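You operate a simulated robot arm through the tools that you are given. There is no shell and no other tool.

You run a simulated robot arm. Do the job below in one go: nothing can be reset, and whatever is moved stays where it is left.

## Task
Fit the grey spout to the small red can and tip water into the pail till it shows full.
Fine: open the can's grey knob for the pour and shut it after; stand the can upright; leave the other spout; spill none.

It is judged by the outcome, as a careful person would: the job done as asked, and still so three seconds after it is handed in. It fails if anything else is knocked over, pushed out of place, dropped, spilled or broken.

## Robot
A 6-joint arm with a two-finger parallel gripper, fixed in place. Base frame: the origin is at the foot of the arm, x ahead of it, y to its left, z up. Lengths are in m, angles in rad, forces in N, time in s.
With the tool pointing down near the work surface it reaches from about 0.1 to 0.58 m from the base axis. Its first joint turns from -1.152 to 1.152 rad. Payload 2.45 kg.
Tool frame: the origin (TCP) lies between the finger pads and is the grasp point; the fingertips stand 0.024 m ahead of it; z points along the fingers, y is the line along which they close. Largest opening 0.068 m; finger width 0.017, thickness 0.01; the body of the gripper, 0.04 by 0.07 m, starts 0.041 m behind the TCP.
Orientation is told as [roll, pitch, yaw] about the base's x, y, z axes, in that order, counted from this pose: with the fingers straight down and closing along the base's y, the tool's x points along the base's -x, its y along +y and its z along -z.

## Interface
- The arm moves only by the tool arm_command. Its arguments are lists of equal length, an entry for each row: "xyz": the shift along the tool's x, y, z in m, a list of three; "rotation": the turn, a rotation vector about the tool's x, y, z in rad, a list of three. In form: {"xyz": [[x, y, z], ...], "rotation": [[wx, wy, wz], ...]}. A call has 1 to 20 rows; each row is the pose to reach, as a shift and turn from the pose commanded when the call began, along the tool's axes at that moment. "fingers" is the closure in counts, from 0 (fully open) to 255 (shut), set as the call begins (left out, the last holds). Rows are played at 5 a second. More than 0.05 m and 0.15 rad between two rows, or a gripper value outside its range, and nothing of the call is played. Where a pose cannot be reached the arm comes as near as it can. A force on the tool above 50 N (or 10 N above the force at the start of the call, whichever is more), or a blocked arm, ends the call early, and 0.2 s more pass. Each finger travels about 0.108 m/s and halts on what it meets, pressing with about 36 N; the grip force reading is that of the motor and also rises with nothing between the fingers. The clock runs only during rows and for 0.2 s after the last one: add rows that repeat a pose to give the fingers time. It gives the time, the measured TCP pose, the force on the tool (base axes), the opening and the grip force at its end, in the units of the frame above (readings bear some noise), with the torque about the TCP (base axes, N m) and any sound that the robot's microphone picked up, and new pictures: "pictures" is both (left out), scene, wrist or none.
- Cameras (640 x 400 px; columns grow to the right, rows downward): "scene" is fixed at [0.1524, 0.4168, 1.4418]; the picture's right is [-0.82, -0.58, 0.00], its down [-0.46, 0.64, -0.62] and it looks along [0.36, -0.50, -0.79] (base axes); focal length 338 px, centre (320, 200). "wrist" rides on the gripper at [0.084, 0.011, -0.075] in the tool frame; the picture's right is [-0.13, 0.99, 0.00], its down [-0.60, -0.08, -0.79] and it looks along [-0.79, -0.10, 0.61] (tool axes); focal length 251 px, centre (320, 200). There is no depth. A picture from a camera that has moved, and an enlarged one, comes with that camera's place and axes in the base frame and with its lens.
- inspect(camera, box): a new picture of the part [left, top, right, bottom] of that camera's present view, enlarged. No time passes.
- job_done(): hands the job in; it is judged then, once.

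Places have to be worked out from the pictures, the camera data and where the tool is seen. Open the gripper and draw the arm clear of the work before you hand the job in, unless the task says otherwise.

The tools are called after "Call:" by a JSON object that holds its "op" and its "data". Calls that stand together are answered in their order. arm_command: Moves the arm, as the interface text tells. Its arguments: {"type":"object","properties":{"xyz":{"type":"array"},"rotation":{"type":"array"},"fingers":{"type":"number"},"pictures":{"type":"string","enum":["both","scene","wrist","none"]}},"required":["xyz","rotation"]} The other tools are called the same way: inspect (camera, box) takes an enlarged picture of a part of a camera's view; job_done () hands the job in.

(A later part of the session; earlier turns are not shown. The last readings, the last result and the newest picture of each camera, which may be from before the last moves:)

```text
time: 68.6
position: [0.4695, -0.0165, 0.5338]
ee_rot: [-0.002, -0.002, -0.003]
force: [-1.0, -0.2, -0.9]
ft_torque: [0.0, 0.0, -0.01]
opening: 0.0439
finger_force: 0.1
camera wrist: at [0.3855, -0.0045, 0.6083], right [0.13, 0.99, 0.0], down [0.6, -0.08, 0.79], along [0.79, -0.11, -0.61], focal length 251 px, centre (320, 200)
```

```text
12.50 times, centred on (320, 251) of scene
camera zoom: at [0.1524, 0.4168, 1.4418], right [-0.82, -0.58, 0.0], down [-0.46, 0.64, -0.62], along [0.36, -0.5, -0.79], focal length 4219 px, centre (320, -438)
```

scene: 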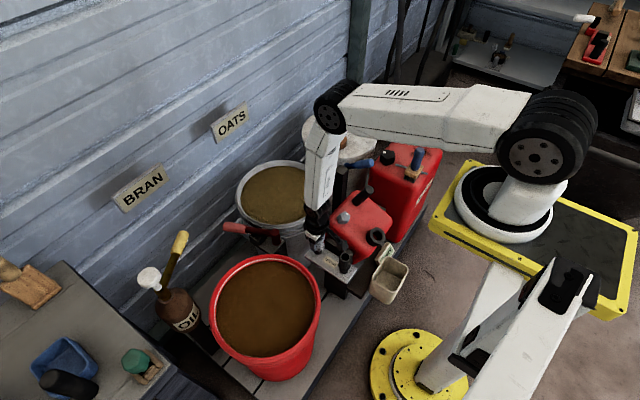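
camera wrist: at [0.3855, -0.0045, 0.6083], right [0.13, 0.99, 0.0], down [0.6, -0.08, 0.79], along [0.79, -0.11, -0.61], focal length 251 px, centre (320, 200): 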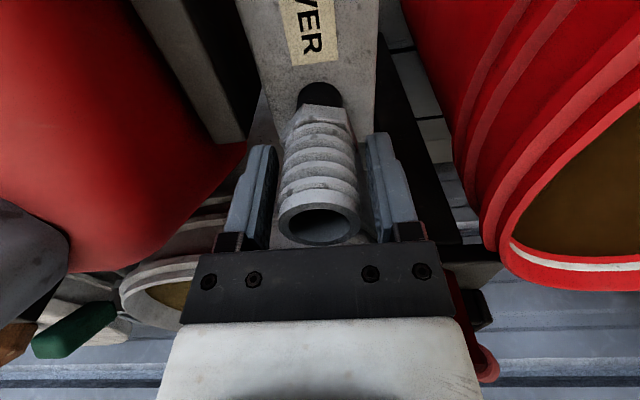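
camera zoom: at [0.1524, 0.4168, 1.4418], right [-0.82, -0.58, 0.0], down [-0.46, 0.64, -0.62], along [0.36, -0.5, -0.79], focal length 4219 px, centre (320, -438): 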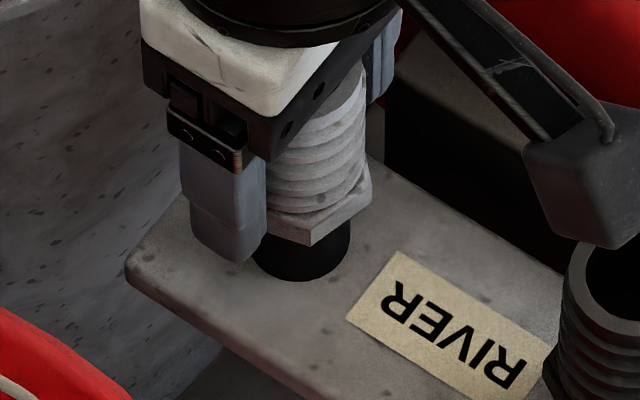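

The spout stands upright on the shelf again. I rise clear of it, opening fully once above.

Call:
{"op": "arm_command", "data": {"xyz": [[0, 0, -0.03], [0, 0, -0.07], [0, 0, -0.11], [0, 0, -0.15], [0, 0, -0.19]], "rotation": [[0, 0, 0], [0, 0, 0], [0, 0, 0], [0, 0, 0], [0, 0, 0]], "fingers": 90, "pictures": "none"}}

Call:
{"op": "arm_command", "data": {"xyz": [[0.018, -0.03, 0], [0.036, -0.06, 0], [0.054, -0.09, 0], [0.072, -0.12, 0], [0.09, -0.15, 0], [0.1, -0.182, 0]], "rotation": [[0, 0, 0], [0, 0, 0], [0, 0, 0], [0, 0, 0], [0, 0, 0], [0, 0, 0]], "fingers": 0, "pictures": "both"}}

Call:
{"op": "inspect", "data": {"camera": "scene", "box": [295, 180, 395, 270]}}

```text
time: 69.8
position: [0.4694, -0.015, 0.7217]
ee_rot: [0.0, 0.002, -0.003]
force: [0.6, 0.3, 0.1]
ft_torque: [-0.01, 0.01, 0.02]
opening: 0.0443
finger_force: 0.0
```

```text
time: 71.2
position: [0.3683, -0.1982, 0.7228]
ee_rot: [0.0, -0.001, -0.004]
force: [-0.1, 0.9, 0.2]
ft_torque: [-0.01, -0.05, -0.01]
opening: 0.0679
finger_force: 0.0
camera wrist: at [0.2835, -0.1865, 0.7988], right [0.13, 0.99, 0.0], down [0.6, -0.08, 0.79], along [0.79, -0.1, -0.61], focal length 251 px, centre (320, 200)
```

scene: 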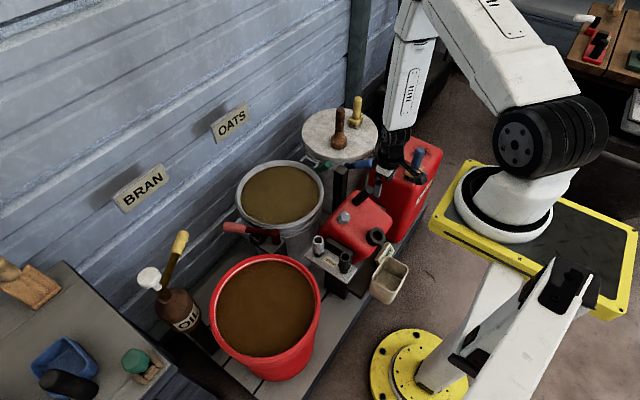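
wrist: 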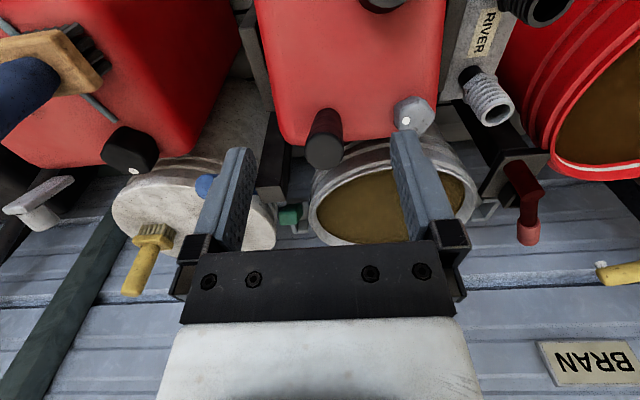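

```text
4.44 times, centred on (345, 225) of scene
camera zoom: at [0.1524, 0.4168, 1.4418], right [-0.82, -0.58, 0.0], down [-0.46, 0.64, -0.62], along [0.36, -0.5, -0.79], focal length 1500 px, centre (209, 89)
```

zoom: 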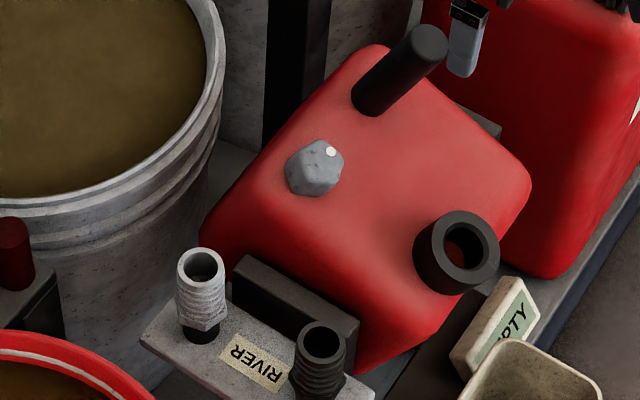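

Now the tilted can is clearly visible: its post top is at about (0.409,-0.199,0.659), leaning roughly 26° forward. I tilt the gripper to match and move to a pre-grasp point above the post's end.

Call:
{"op": "arm_command", "data": {"xyz": [[-0.0065, -0.0003, 0.008], [-0.013, -0.0005, 0.016], [-0.0195, -0.0008, 0.024], [-0.0257, -0.001, 0.0323]], "rotation": [[0, -0.1125, 0], [0, -0.225, 0], [0, -0.3375, 0], [0, -0.45, 0]], "fingers": 0, "pictures": "both"}}

Call:
{"op": "inspect", "data": {"camera": "scene", "box": [320, 160, 420, 240]}}

```text
time: 72.2
position: [0.3953, -0.1984, 0.6919]
ee_rot: [0.0, -0.451, -0.007]
force: [0.1, -0.2, -0.3]
ft_torque: [-0.01, -0.02, 0.01]
opening: 0.0678
finger_force: 0.0
camera wrist: at [0.2857, -0.1871, 0.723], right [0.12, 0.99, 0.06], down [0.2, -0.08, 0.98], along [0.97, -0.11, -0.21], focal length 251 px, centre (320, 200)
```

scene: 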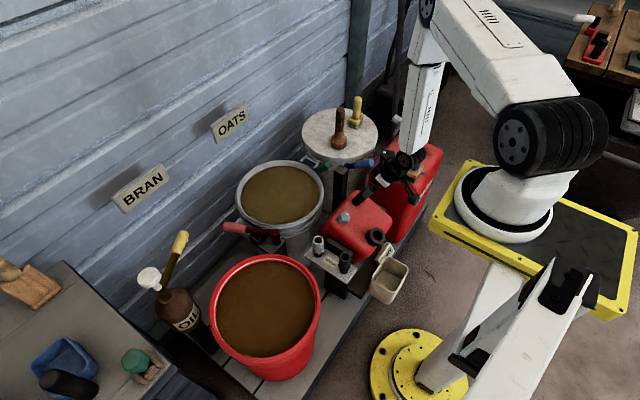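
wrist: 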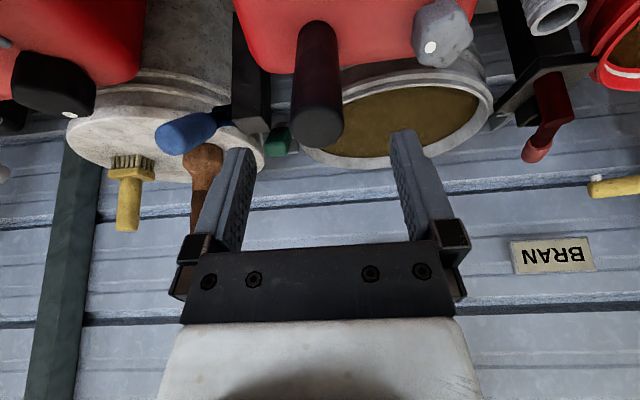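

```text
5.00 times, centred on (370, 200) of scene
camera zoom: at [0.1524, 0.4168, 1.4418], right [-0.82, -0.58, 0.0], down [-0.46, 0.64, -0.62], along [0.36, -0.5, -0.79], focal length 1688 px, centre (70, 200)
```

zoom: 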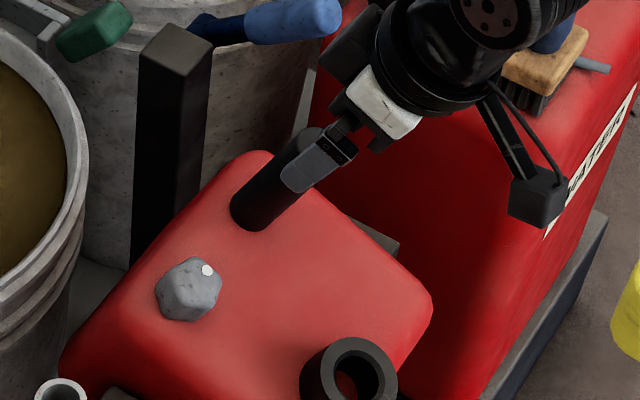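

The post is centred between the fingers and in line with the tool. I advance along the tool axis to straddle it.

Call:
{"op": "arm_command", "data": {"xyz": [[0, 0, 0.02], [0, 0, 0.04], [0, 0, 0.055], [0, 0, 0.055]], "rotation": [[0, 0, 0], [0, 0, 0], [0, 0, 0], [0, 0, 0]], "fingers": 0, "pictures": "both"}}

Call:
{"op": "inspect", "data": {"camera": "scene", "box": [320, 160, 420, 240]}}

Call:
{"op": "inspect", "data": {"camera": "wrist", "box": [220, 40, 420, 240]}}

```text
time: 73.2
position: [0.4182, -0.1961, 0.6423]
ee_rot: [0.0, -0.45, -0.003]
force: [-0.5, -0.5, 0.8]
ft_torque: [0.03, -0.01, 0.02]
opening: 0.0681
finger_force: 0.0
camera wrist: at [0.31, -0.1861, 0.6736], right [0.12, 0.99, 0.06], down [0.2, -0.08, 0.98], along [0.97, -0.11, -0.21], focal length 251 px, centre (320, 200)
```

scene: 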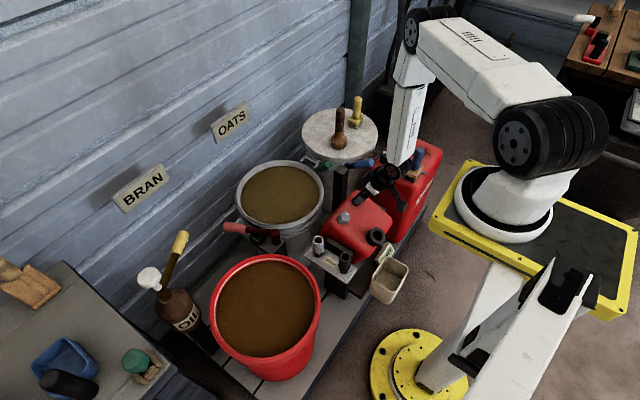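
wrist: 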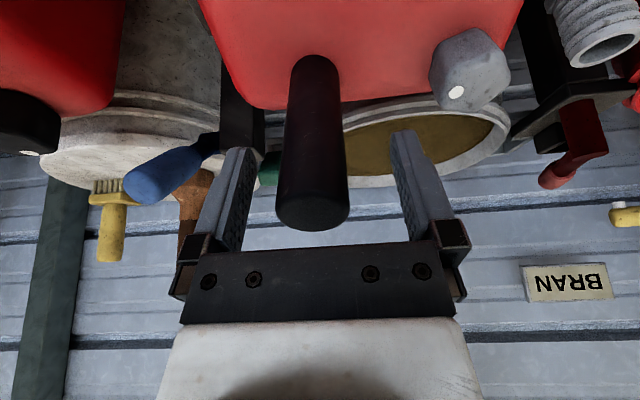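

```text
5.00 times, centred on (370, 200) of scene
camera zoom: at [0.1524, 0.4168, 1.4418], right [-0.82, -0.58, 0.0], down [-0.46, 0.64, -0.62], along [0.36, -0.5, -0.79], focal length 1688 px, centre (70, 200)
```

zoom: 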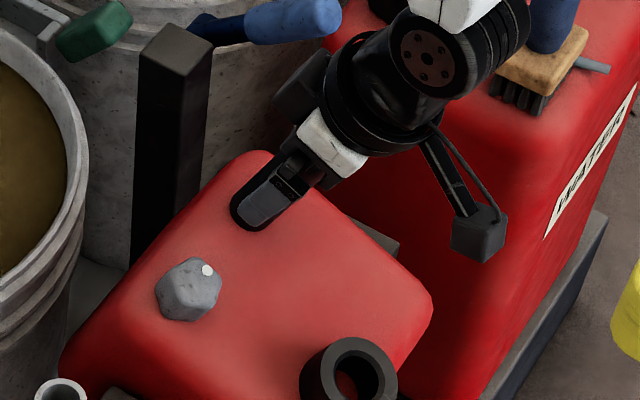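

```text
2.00 times, centred on (320, 140) of wrist
camera zoom: at [0.31, -0.1861, 0.6736], right [0.12, 0.99, 0.06], down [0.2, -0.08, 0.98], along [0.97, -0.11, -0.21], focal length 503 px, centre (320, 320)
```

zoom: 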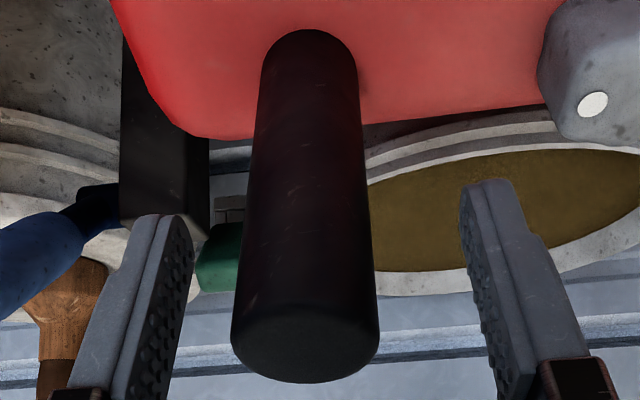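

The post sits about 5 mm toward the camera side and 2.5 mm toward -y, and leans nearer 20°. I correct the pose (shift and +0.1 rad pitch), then close on the post.

Call:
{"op": "arm_command", "data": {"xyz": [[0.0025, -0.0013, 0], [0.005, -0.0025, 0], [0.005, -0.0025, 0]], "rotation": [[0, 0.05, 0], [0, 0.1, 0], [0, 0.1, 0]], "fingers": 0, "pictures": "none"}}

Call:
{"op": "arm_command", "data": {"xyz": [[0, 0, 0], [0, 0, 0], [0, 0, 0]], "rotation": [[0, 0, 0], [0, 0, 0], [0, 0, 0]], "fingers": 255, "pictures": "both"}}

Call:
{"op": "inspect", "data": {"camera": "wrist", "box": [220, 40, 420, 240]}}

Call:
{"op": "inspect", "data": {"camera": "scene", "box": [320, 160, 420, 240]}}

```text
time: 74.0
position: [0.4139, -0.2016, 0.6398]
ee_rot: [0.001, -0.348, -0.004]
force: [0.2, 0.6, 0.3]
ft_torque: [-0.02, 0.02, 0.0]
opening: 0.0679
finger_force: 0.1
```

```text
time: 74.8
position: [0.4155, -0.1994, 0.6409]
ee_rot: [0.0, -0.348, -0.003]
force: [4.2, 9.8, 4.0]
ft_torque: [0.84, -0.24, 0.34]
opening: 0.03
finger_force: 44.2
camera wrist: at [0.3096, -0.189, 0.6823], right [0.12, 0.99, 0.04], down [0.3, -0.08, 0.95], along [0.95, -0.1, -0.3], focal length 251 px, centre (320, 200)
```

scene: 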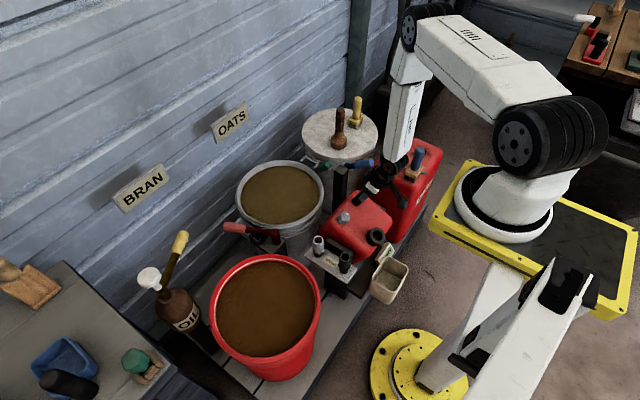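
wrist: 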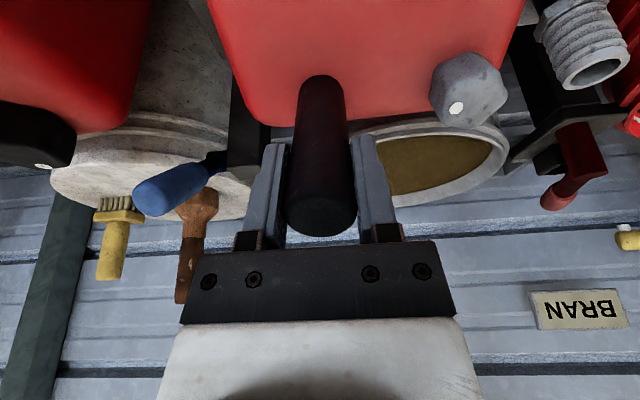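

```text
2.00 times, centred on (320, 140) of wrist
camera zoom: at [0.3096, -0.189, 0.6823], right [0.12, 0.99, 0.04], down [0.3, -0.08, 0.95], along [0.95, -0.1, -0.3], focal length 503 px, centre (320, 320)
```

zoom: 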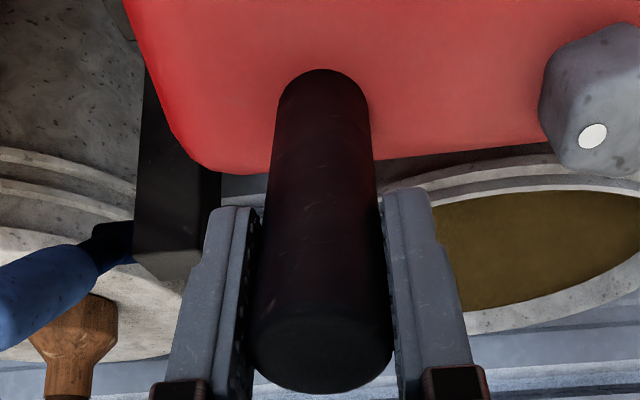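

```text
5.00 times, centred on (370, 200) of scene
camera zoom: at [0.1524, 0.417, 1.4417], right [-0.82, -0.58, 0.0], down [-0.46, 0.64, -0.62], along [0.36, -0.5, -0.79], focal length 1688 px, centre (70, 200)
```

zoom: 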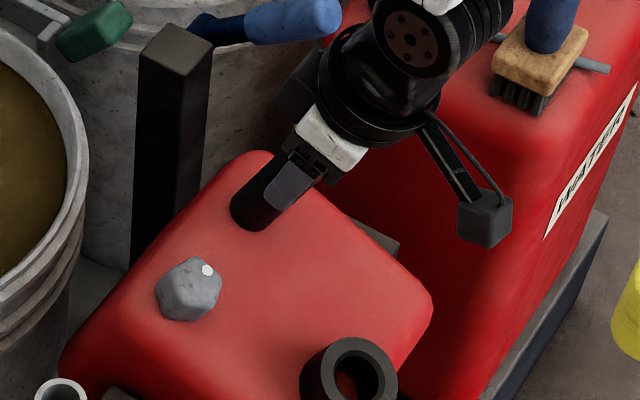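

The post is held (30 mm opening), with a 10 N side load from being slightly off in y. I ease +1 mm in y and rotate the can back by a small 0.1 rad arc about an assumed pivot at (0.42, z 0.48), watching the forces.

Call:
{"op": "arm_command", "data": {"xyz": [[0, 0.001, 0], [-0.0038, 0.001, 0.0014], [-0.0076, 0.001, 0.0027], [-0.0113, 0.001, 0.0042], [-0.015, 0.001, 0.0058], [-0.015, 0.001, 0.0058]], "rotation": [[0, 0, 0], [0, 0.025, 0], [0, 0.05, 0], [0, 0.075, 0], [0, 0.1, 0], [0, 0.1, 0]], "fingers": 255, "pictures": "both"}}

Call:
{"op": "inspect", "data": {"camera": "scene", "box": [320, 160, 420, 260]}}

```text
time: 76.2
position: [0.4301, -0.1996, 0.6406]
ee_rot: [-0.001, -0.249, -0.004]
force: [-5.1, -9.5, 9.8]
ft_torque: [0.95, 0.8, 0.39]
opening: 0.0301
finger_force: 43.7
camera wrist: at [0.3303, -0.1885, 0.6925], right [0.13, 0.99, 0.03], down [0.39, -0.08, 0.92], along [0.91, -0.11, -0.4], focal length 251 px, centre (320, 200)
```

scene: 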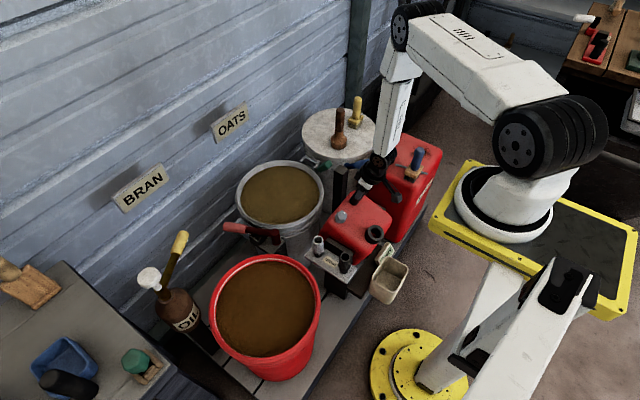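
wrist: 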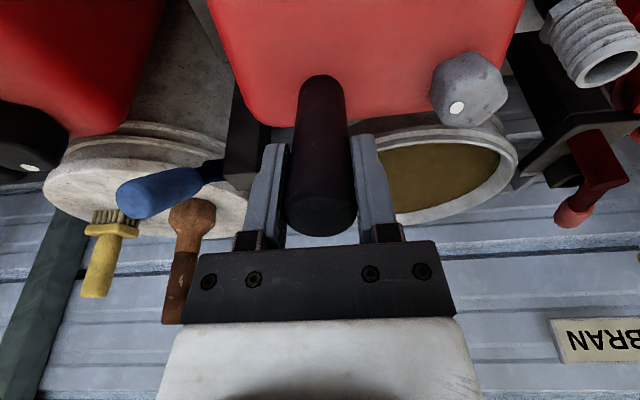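

```text
4.00 times, centred on (370, 210) of scene
camera zoom: at [0.1522, 0.4166, 1.4418], right [-0.82, -0.58, 0.0], down [-0.46, 0.64, -0.62], along [0.36, -0.5, -0.79], focal length 1350 px, centre (120, 160)
```

zoom: 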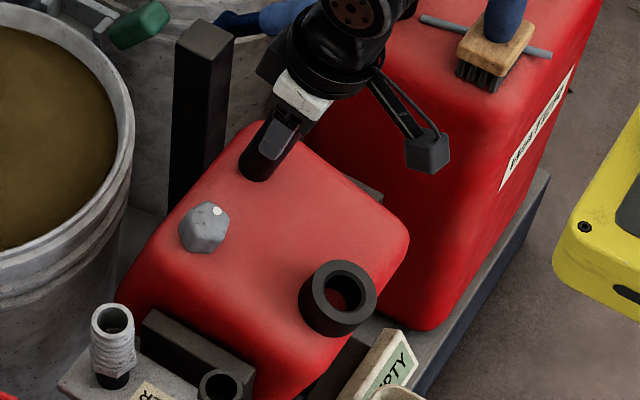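

The can follows: it rotated back about 0.1 rad with small forces; the upward 10 N means the pivot is slightly farther in x (about 0.43). I continue with another 0.1 rad using that correction.

Call:
{"op": "arm_command", "data": {"xyz": [[-0.0041, -0.0005, 0.0003], [-0.0079, -0.0005, 0.0015], [-0.0118, -0.0005, 0.0027], [-0.0156, -0.0005, 0.0041], [-0.0156, -0.0005, 0.0041]], "rotation": [[0, 0.025, 0], [0, 0.05, 0], [0, 0.075, 0], [0, 0.1, 0], [0, 0.1, 0]], "fingers": 255, "pictures": "wrist"}}

Call:
{"op": "inspect", "data": {"camera": "scene", "box": [320, 160, 420, 260]}}

```text
time: 77.4
position: [0.4466, -0.1993, 0.6395]
ee_rot: [-0.001, -0.149, -0.006]
force: [0.6, -18.4, -28.9]
ft_torque: [1.09, -0.96, 0.0]
opening: 0.0298
finger_force: 43.6
camera wrist: at [0.3517, -0.1887, 0.7008], right [0.13, 0.99, 0.02], down [0.48, -0.08, 0.87], along [0.87, -0.11, -0.49], focal length 251 px, centre (320, 200)
```

wrist: 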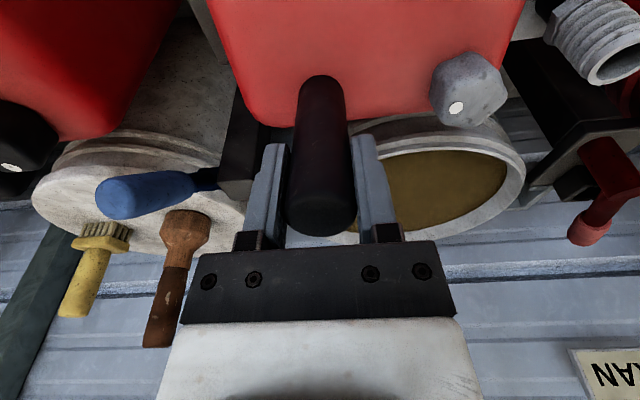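

```text
4.00 times, centred on (370, 210) of scene
camera zoom: at [0.1528, 0.4162, 1.4419], right [-0.82, -0.58, 0.0], down [-0.46, 0.64, -0.62], along [0.36, -0.5, -0.79], focal length 1350 px, centre (120, 160)
```

zoom: 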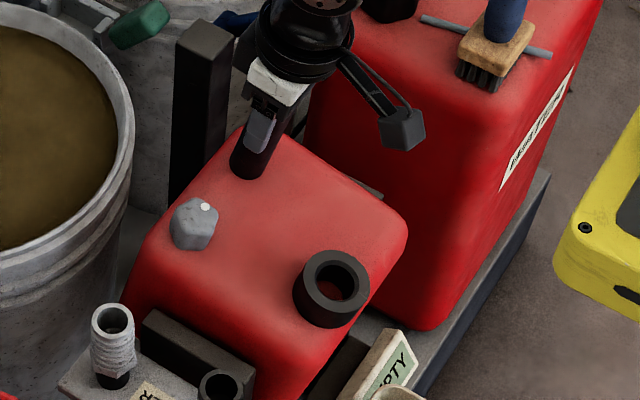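

The can is rotating back well, but there is now a 29 N downward pull and 18 N sideways, so my arc is a bit off. I relieve it by moving 1.3 mm down and 1 mm in -y.

Call:
{"op": "arm_command", "data": {"xyz": [[0.0001, -0.0005, 0.0006], [0.0002, -0.001, 0.0013], [0.0002, -0.001, 0.0013]], "rotation": [[0, 0, 0], [0, 0, 0], [0, 0, 0]], "fingers": 255, "pictures": "none"}}

```text
time: 78.2
position: [0.4469, -0.1998, 0.6392]
ee_rot: [-0.002, -0.15, -0.003]
force: [-1.9, 1.7, 6.1]
ft_torque: [0.77, 0.71, -0.26]
opening: 0.0298
finger_force: 43.1
```

Forces are nearly zero now; fitting the arc points, the pivot is at about (0.42, z 0.449) with a 0.19 m radius. I rotate further back by 0.12 rad on that circle.

Call:
{"op": "arm_command", "data": {"xyz": [[-0.0037, 0, 0.0012], [-0.0073, 0, 0.0023], [-0.011, 0, 0.0036], [-0.0146, 0, 0.0049], [-0.0182, 0, 0.0063], [-0.0217, 0, 0.0078], [-0.0217, 0, 0.0078]], "rotation": [[0, 0.016, 0], [0, 0.032, 0], [0, 0.048, 0], [0, 0.064, 0], [0, 0.08, 0], [0, 0.096, 0], [0, 0.096, 0]], "fingers": 255, "pictures": "both"}}

Call:
{"op": "inspect", "data": {"camera": "scene", "box": [320, 160, 420, 260]}}

```text
time: 79.8
position: [0.4674, -0.1999, 0.6329]
ee_rot: [0.006, -0.057, -0.001]
force: [-1.4, 17.1, 7.1]
ft_torque: [-0.95, 0.1, -0.25]
opening: 0.0302
finger_force: 43.5
out of reach, approached as far as the arm can: row 4, 5, 6
camera wrist: at [0.3798, -0.1895, 0.7034], right [0.13, 0.99, 0.01], down [0.56, -0.08, 0.83], along [0.82, -0.1, -0.56], focal length 251 px, centre (320, 200)
```

scene: 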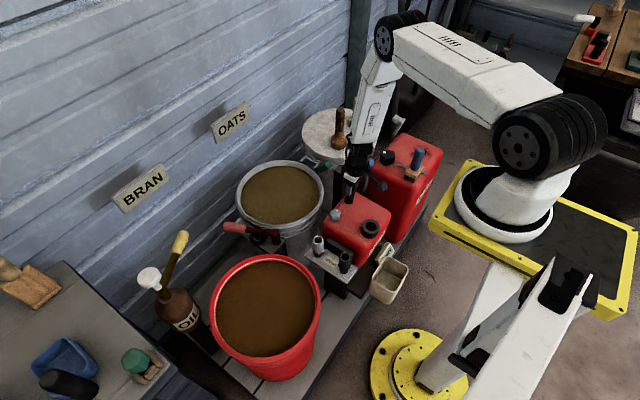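
wrist: 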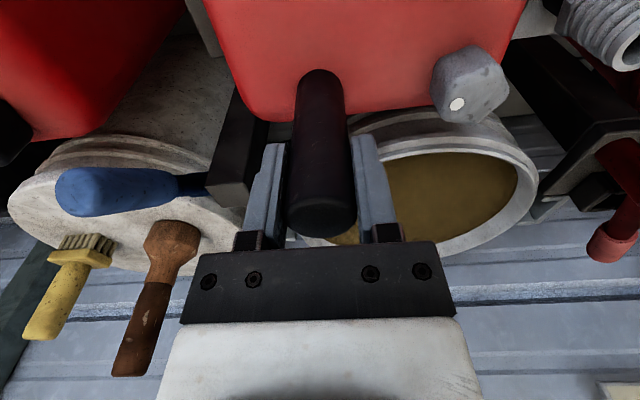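

```text
4.00 times, centred on (370, 210) of scene
camera zoom: at [0.1523, 0.4172, 1.4417], right [-0.82, -0.58, 0.0], down [-0.46, 0.64, -0.62], along [0.36, -0.5, -0.79], focal length 1350 px, centre (120, 160)
```

zoom: 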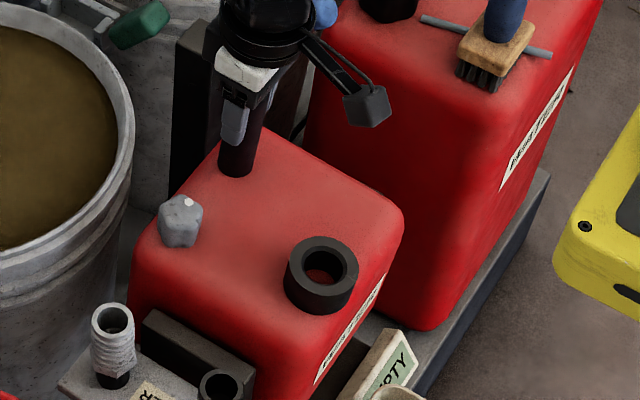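

The can is now nearly upright (about 0.08 rad to go), but the arm is at its reach limit with this wrist angle. I open, slide lower on the post with the wrist pitched outward (−0.3 rad), and regrip.

Call:
{"op": "arm_command", "data": {"xyz": [[0, 0, 0], [0, 0, 0], [-0.0001, 0, 0.006], [-0.0003, 0, 0.012], [-0.0004, 0, 0.018], [-0.0004, 0, 0.018]], "rotation": [[0, 0, 0], [0, 0, 0], [0, -0.08, 0], [0, -0.16, 0], [0, -0.243, 0], [0, -0.243, 0]], "fingers": 0, "pictures": "both"}}

Call:
{"op": "inspect", "data": {"camera": "wrist", "box": [220, 40, 420, 240]}}

Call:
{"op": "inspect", "data": {"camera": "scene", "box": [320, 160, 420, 260]}}

```text
time: 81.2
position: [0.4665, -0.1913, 0.616]
ee_rot: [0.001, -0.291, 0.176]
force: [-0.5, -1.4, -0.1]
ft_torque: [0.05, 0.03, 0.0]
opening: 0.0681
finger_force: 0.0
out of reach, approached as far as the arm can: row 4, 5
camera wrist: at [0.3645, -0.1989, 0.6639], right [-0.05, 1.0, 0.04], down [0.36, -0.02, 0.93], along [0.93, 0.06, -0.36], focal length 251 px, centre (320, 200)
```

scene: 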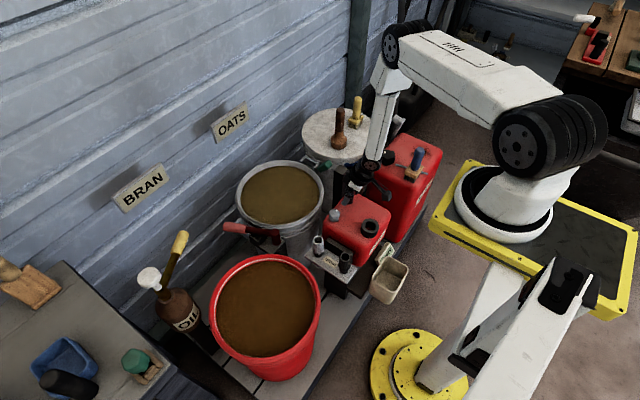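
wrist: 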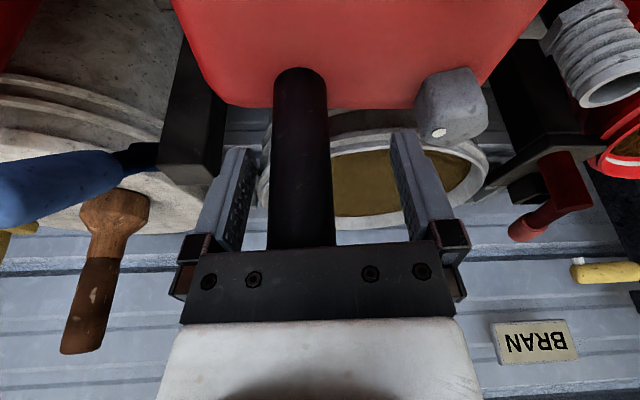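

```text
2.00 times, centred on (320, 140) of wrist
camera zoom: at [0.3645, -0.1989, 0.6639], right [-0.05, 1.0, 0.04], down [0.36, -0.02, 0.93], along [0.93, 0.06, -0.36], focal length 503 px, centre (320, 320)
```

zoom: 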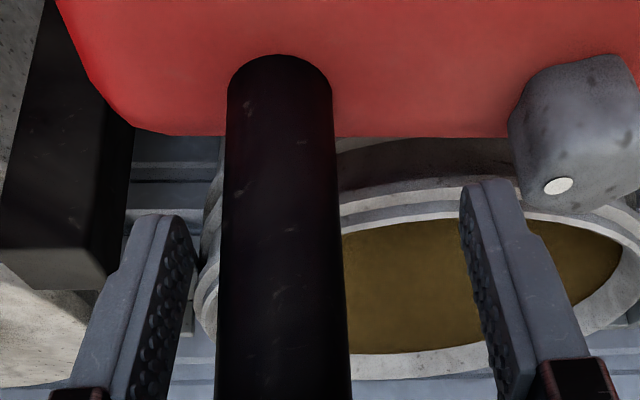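

```text
4.00 times, centred on (370, 210) of scene
camera zoom: at [0.1524, 0.4168, 1.4418], right [-0.82, -0.58, 0.0], down [-0.46, 0.64, -0.62], along [0.36, -0.5, -0.79], focal length 1350 px, centre (120, 160)
```

zoom: 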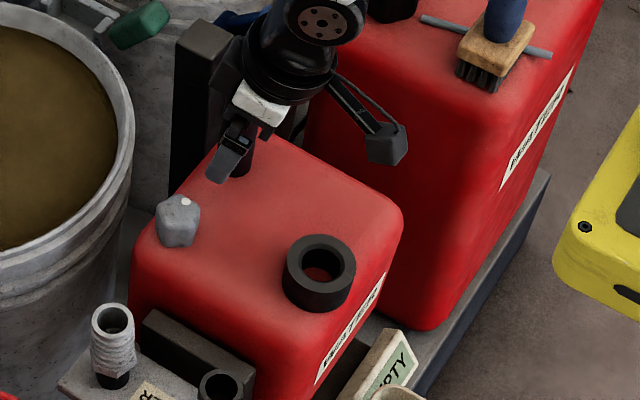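

The arm cannot quite hold that wrist angle there (yaw was forced off by 0.18), so I won't regrip this way. I compare the can's attitude with the first picture using the same zoom box.

Call:
{"op": "inspect", "data": {"camera": "scene", "box": [320, 150, 420, 260]}}

Call:
{"op": "inspect", "data": {"camera": "scene", "box": [290, 180, 450, 310]}}

```text
3.64 times, centred on (370, 205) of scene
camera zoom: at [0.1524, 0.4168, 1.4418], right [-0.82, -0.58, 0.0], down [-0.46, 0.64, -0.62], along [0.36, -0.5, -0.79], focal length 1227 px, centre (138, 182)
```

zoom: 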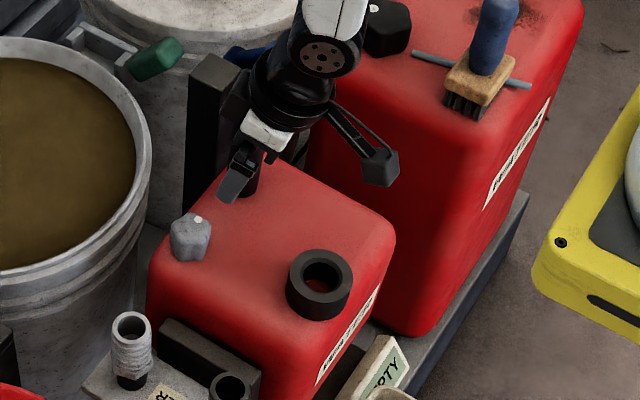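

```text
3.08 times, centred on (370, 245) of scene
camera zoom: at [0.1524, 0.4168, 1.4418], right [-0.82, -0.58, 0.0], down [-0.46, 0.64, -0.62], along [0.36, -0.5, -0.79], focal length 1039 px, centre (166, 62)
```

zoom: 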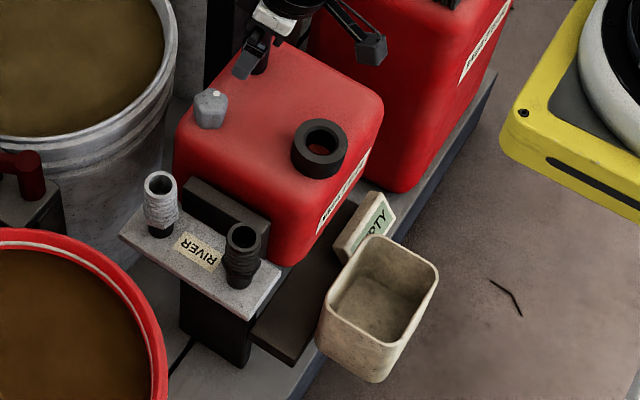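

The can is within about 0.025 rad of its original attitude. I back the open gripper off the post along its axis.

Call:
{"op": "arm_command", "data": {"xyz": [[0, 0, -0.02], [0, 0, -0.045], [0, 0, -0.07], [0, 0, -0.095]], "rotation": [[0, 0, 0], [0, 0, 0], [0, 0, 0], [0, 0, 0]], "fingers": 0, "pictures": "wrist"}}

Call:
{"op": "inspect", "data": {"camera": "scene", "box": [320, 150, 420, 260]}}

```text
time: 82.2
position: [0.4413, -0.2023, 0.7064]
ee_rot: [0.0, -0.297, -0.002]
force: [0.6, -0.6, 0.2]
ft_torque: [0.01, 0.03, -0.01]
opening: 0.0679
finger_force: 0.1
camera wrist: at [0.3388, -0.191, 0.7536], right [0.13, 0.99, 0.04], down [0.35, -0.08, 0.94], along [0.93, -0.11, -0.35], focal length 251 px, centre (320, 200)
```

wrist: 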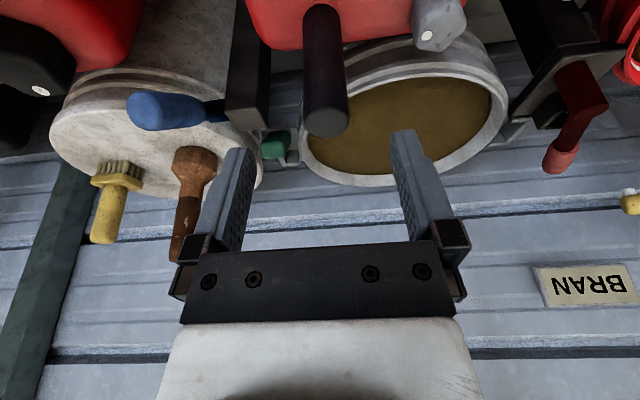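

```text
3.64 times, centred on (370, 205) of scene
camera zoom: at [0.1524, 0.4168, 1.4418], right [-0.82, -0.58, 0.0], down [-0.46, 0.64, -0.62], along [0.36, -0.5, -0.79], focal length 1227 px, centre (138, 182)
```

zoom: 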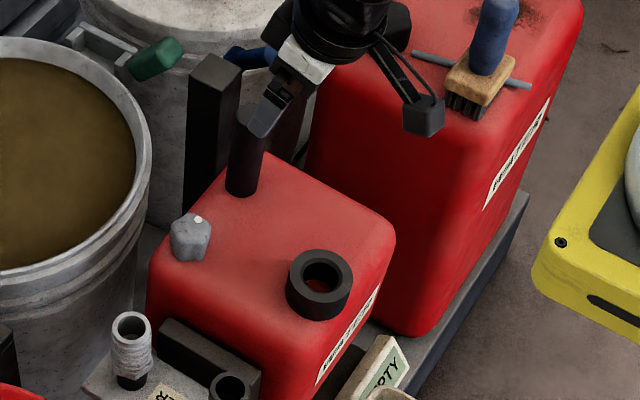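

The can stays where it is. I move to in front of the mouth with fingers closed and the tool vertical, to nudge the ring back the last bit in +x.

Call:
{"op": "arm_command", "data": {"xyz": [[0.0244, 0.012, -0.0042], [0.0488, 0.024, -0.0084], [0.0731, 0.036, -0.0126], [0.0975, 0.048, -0.0168], [0.1219, 0.06, -0.021]], "rotation": [[0, 0.06, 0], [0, 0.12, 0], [0, 0.18, 0], [0, 0.24, 0], [0, 0.3, 0]], "fingers": 255, "pictures": "both"}}

Call:
{"op": "inspect", "data": {"camera": "wrist", "box": [200, 0, 440, 200]}}

Call:
{"op": "inspect", "data": {"camera": "scene", "box": [320, 150, 420, 260]}}

```text
time: 83.4
position: [0.3192, -0.1409, 0.6902]
ee_rot: [0.0, 0.006, -0.003]
force: [0.4, -0.9, 0.1]
ft_torque: [0.0, 0.03, -0.01]
opening: 0.0001
finger_force: 24.1
camera wrist: at [0.2354, -0.1296, 0.7667], right [0.13, 0.99, 0.0], down [0.61, -0.08, 0.79], along [0.78, -0.11, -0.61], focal length 251 px, centre (320, 200)
```

scene: 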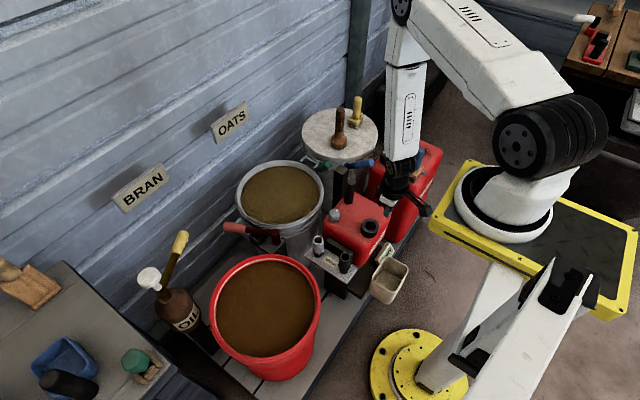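
wrist: 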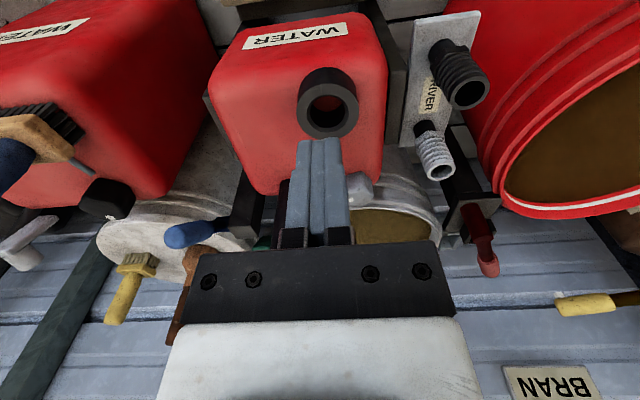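

```text
2.00 times, centred on (320, 100) of wrist
camera zoom: at [0.2354, -0.1296, 0.7667], right [0.13, 0.99, 0.0], down [0.61, -0.08, 0.79], along [0.78, -0.11, -0.61], focal length 503 px, centre (320, 400)
```

zoom: 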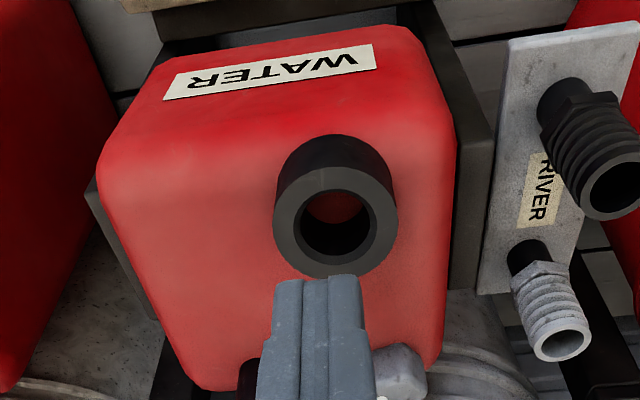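

```text
3.64 times, centred on (370, 205) of scene
camera zoom: at [0.1524, 0.4168, 1.4418], right [-0.82, -0.58, 0.0], down [-0.46, 0.64, -0.62], along [0.36, -0.5, -0.79], focal length 1227 px, centre (138, 182)
```

zoom: 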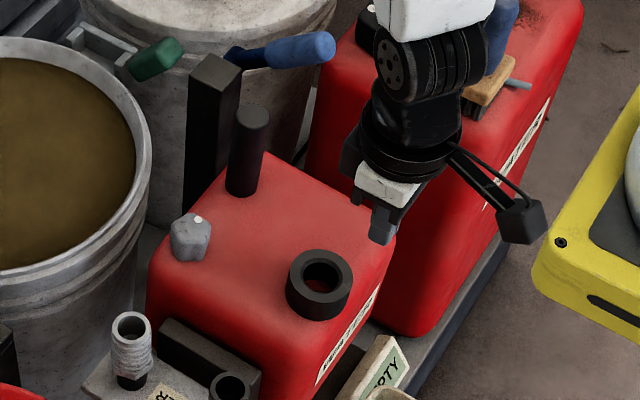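

I lower the closed fingertips just in front of the mouth ring (tips at about z 0.568, 10 mm ahead of it).

Call:
{"op": "arm_command", "data": {"xyz": [[0.004, 0.001, 0.025], [0.007, 0.002, 0.05], [0.008, 0.002, 0.075], [0.008, 0.002, 0.098]], "rotation": [[0, 0, 0], [0, 0, 0], [0, 0, 0], [0, 0, 0]], "fingers": 255, "pictures": "both"}}

Call:
{"op": "inspect", "data": {"camera": "wrist", "box": [220, 60, 420, 260]}}

Call:
{"op": "inspect", "data": {"camera": "scene", "box": [340, 190, 400, 240]}}

```text
time: 84.4
position: [0.3136, -0.1386, 0.5936]
ee_rot: [0.001, 0.004, -0.004]
force: [0.4, -0.5, 0.2]
ft_torque: [-0.01, 0.0, -0.03]
opening: 0.0004
finger_force: 23.8
camera wrist: at [0.2291, -0.1269, 0.6692], right [0.13, 0.99, 0.0], down [0.61, -0.08, 0.79], along [0.78, -0.11, -0.61], focal length 251 px, centre (320, 200)
```

scene: 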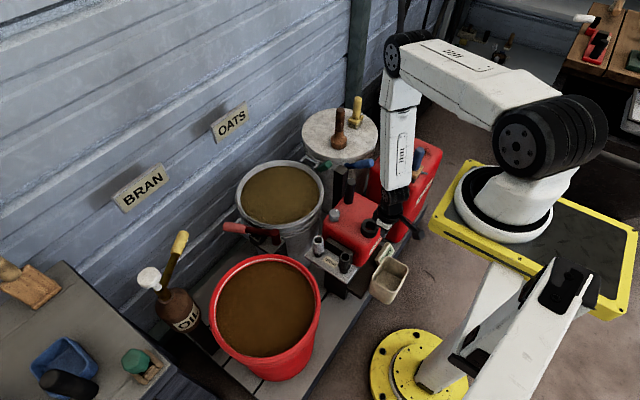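
wrist: 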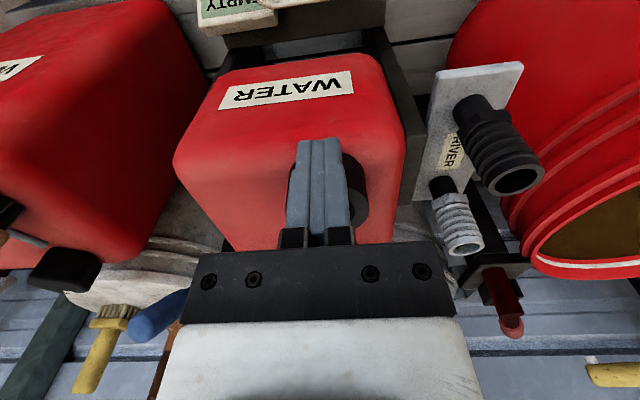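

```text
2.00 times, centred on (320, 160) of wrist
camera zoom: at [0.2291, -0.1269, 0.6692], right [0.13, 0.99, 0.0], down [0.61, -0.08, 0.79], along [0.78, -0.11, -0.61], focal length 503 px, centre (320, 280)
```

zoom: 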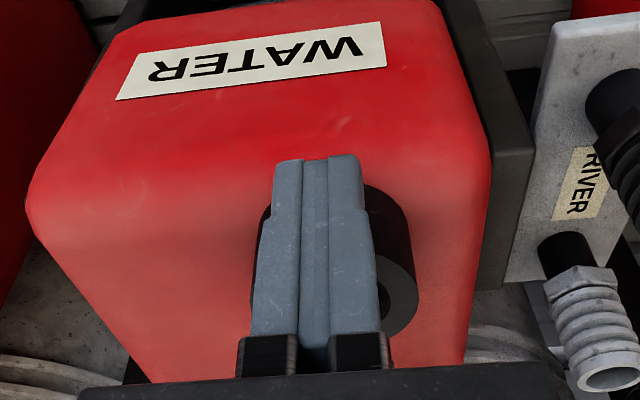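

```text
8.00 times, centred on (370, 215) of scene
camera zoom: at [0.1524, 0.4168, 1.4418], right [-0.82, -0.58, 0.0], down [-0.46, 0.64, -0.62], along [0.36, -0.5, -0.79], focal length 2700 px, centre (-80, 80)
```

zoom: 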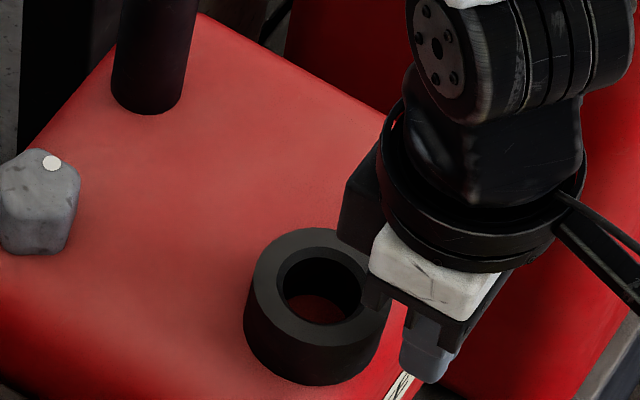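

The fingertip is ahead of the ring and level with its upper part. I push gently in +x in small steps, watching the force.

Call:
{"op": "arm_command", "data": {"xyz": [[-0.004, 0, 0], [-0.008, 0, 0], [-0.01, 0, 0], [-0.011, 0, 0], [-0.012, 0, 0], [-0.012, 0, 0]], "rotation": [[0, 0, 0], [0, 0, 0], [0, 0, 0], [0, 0, 0], [0, 0, 0], [0, 0, 0]], "fingers": 255, "pictures": "none"}}

Call:
{"op": "inspect", "data": {"camera": "scene", "box": [320, 150, 420, 260]}}

```text
time: 85.8
position: [0.3242, -0.138, 0.5925]
ee_rot: [0.0, 0.004, -0.003]
force: [-0.6, -0.3, -0.2]
ft_torque: [-0.04, -0.02, 0.02]
opening: 0.0001
finger_force: 23.7
```

```text
3.64 times, centred on (370, 205) of scene
camera zoom: at [0.1524, 0.4168, 1.4418], right [-0.82, -0.58, 0.0], down [-0.46, 0.64, -0.62], along [0.36, -0.5, -0.79], focal length 1227 px, centre (138, 182)
```

zoom: 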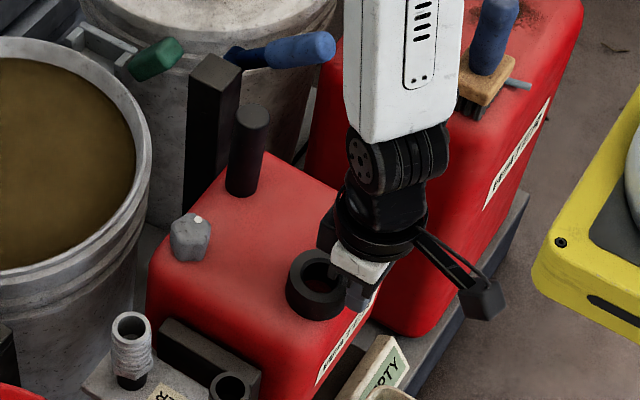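

No contact yet at x 0.324. I continue the push in 1 mm steps.

Call:
{"op": "arm_command", "data": {"xyz": [[-0.001, 0, 0], [-0.002, 0, 0], [-0.003, 0, 0], [-0.004, 0, 0], [-0.005, 0, 0], [-0.005, 0, 0]], "rotation": [[0, 0, 0], [0, 0, 0], [0, 0, 0], [0, 0, 0], [0, 0, 0], [0, 0, 0]], "fingers": 255, "pictures": "none"}}

Call:
{"op": "inspect", "data": {"camera": "scene", "box": [320, 150, 420, 260]}}

```text
time: 87.2
position: [0.3274, -0.1385, 0.5929]
ee_rot: [0.001, 0.003, -0.002]
force: [-0.5, -0.1, -0.3]
ft_torque: [-0.05, 0.0, -0.01]
opening: 0.0
finger_force: 23.7
```

```text
3.64 times, centred on (370, 205) of scene
camera zoom: at [0.1524, 0.4168, 1.4418], right [-0.82, -0.58, 0.0], down [-0.46, 0.64, -0.62], along [0.36, -0.5, -0.79], focal length 1227 px, centre (138, 182)
```

zoom: 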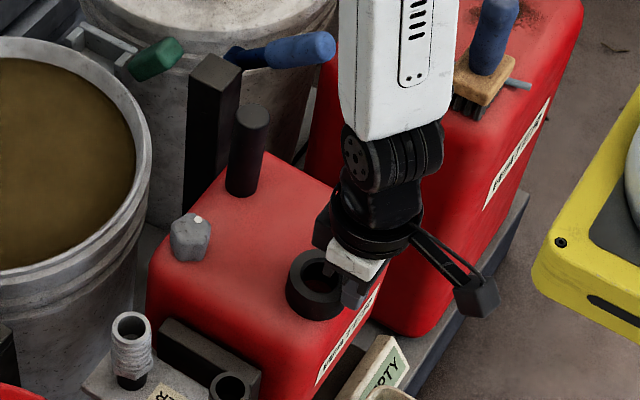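

No contact at x 0.327 either; I look from the wrist camera to see the gap.

Call:
{"op": "inspect", "data": {"camera": "wrist", "box": [240, 100, 400, 240]}}

Call:
{"op": "inspect", "data": {"camera": "scene", "box": [350, 205, 390, 240]}}

```text
2.86 times, centred on (320, 170) of wrist
camera zoom: at [0.2441, -0.1276, 0.6688], right [0.13, 0.99, 0.0], down [0.61, -0.08, 0.79], along [0.78, -0.11, -0.61], focal length 718 px, centre (320, 286)
```

zoom: 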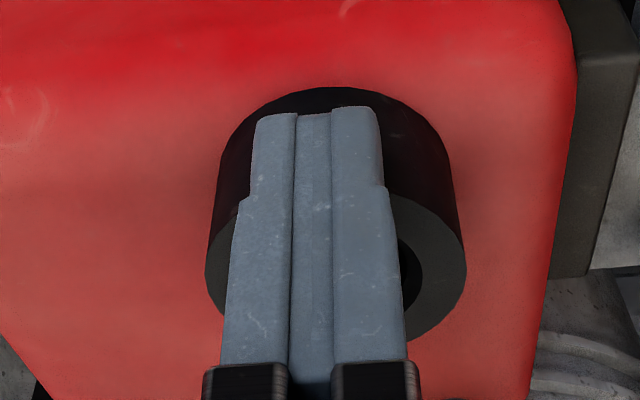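

```text
11.43 times, centred on (370, 222) of scene
camera zoom: at [0.1524, 0.4168, 1.4418], right [-0.82, -0.58, 0.0], down [-0.46, 0.64, -0.62], along [0.36, -0.5, -0.79], focal length 3858 px, centre (-251, -57)
```

zoom: 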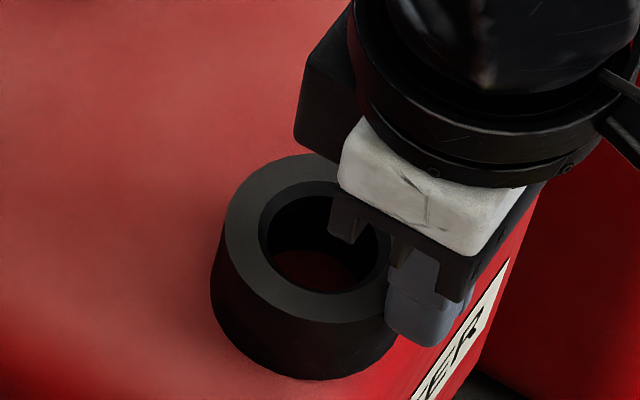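

The fingertips are now right at the ring. I keep pushing in 1 mm steps.

Call:
{"op": "arm_command", "data": {"xyz": [[-0.001, 0, 0], [-0.002, 0, 0], [-0.003, 0, 0], [-0.004, 0, 0], [-0.004, 0, 0]], "rotation": [[0, 0, 0], [0, 0, 0], [0, 0, 0], [0, 0, 0], [0, 0, 0]], "fingers": 255, "pictures": "none"}}

Call:
{"op": "inspect", "data": {"camera": "scene", "box": [320, 150, 420, 260]}}

```text
time: 88.4
position: [0.3306, -0.1382, 0.5929]
ee_rot: [0.0, 0.004, -0.004]
force: [-6.0, 0.8, 2.6]
ft_torque: [0.07, 0.08, 0.04]
opening: 0.0
finger_force: 23.4
```

```text
3.64 times, centred on (370, 205) of scene
camera zoom: at [0.1523, 0.4168, 1.4418], right [-0.82, -0.58, 0.0], down [-0.46, 0.64, -0.62], along [0.36, -0.5, -0.79], focal length 1227 px, centre (138, 182)
```

zoom: 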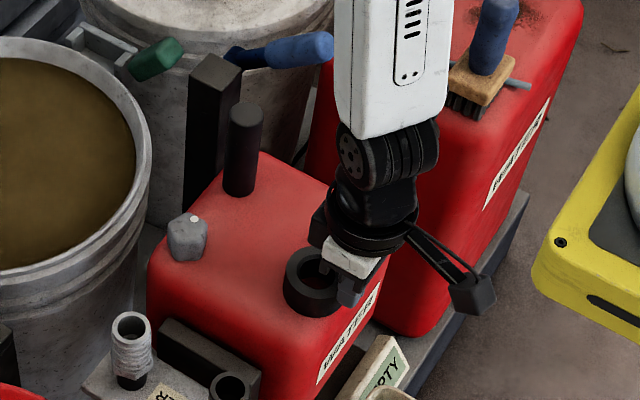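

The can moved back: knob and ring now match their original image positions, with a contact force of only 6 N. I push another 0.7 mm to see if there is an upright stop.

Call:
{"op": "arm_command", "data": {"xyz": [[-0.0004, 0, 0], [-0.0007, 0, 0], [-0.0007, 0, 0]], "rotation": [[0, 0, 0], [0, 0, 0], [0, 0, 0]], "fingers": 255, "pictures": "none"}}

Call:
{"op": "inspect", "data": {"camera": "scene", "box": [320, 150, 420, 260]}}

```text
time: 89.2
position: [0.3332, -0.1386, 0.5927]
ee_rot: [0.001, 0.004, -0.006]
force: [-6.5, -0.5, 4.1]
ft_torque: [-0.02, 0.04, 0.02]
opening: 0.0001
finger_force: 23.5
```

```text
3.64 times, centred on (370, 205) of scene
camera zoom: at [0.1522, 0.4168, 1.4418], right [-0.82, -0.58, 0.0], down [-0.46, 0.64, -0.62], along [0.36, -0.5, -0.79], focal length 1227 px, centre (138, 182)
```

zoom: 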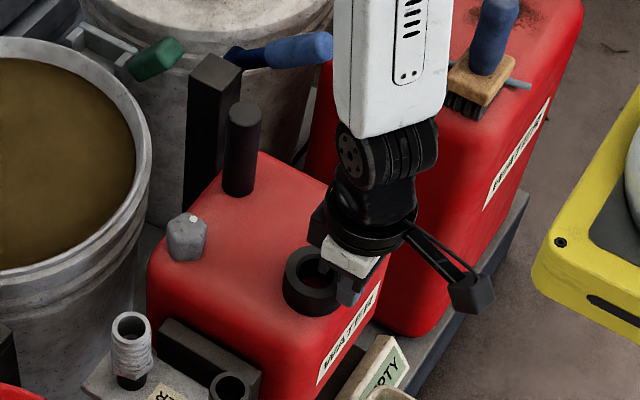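

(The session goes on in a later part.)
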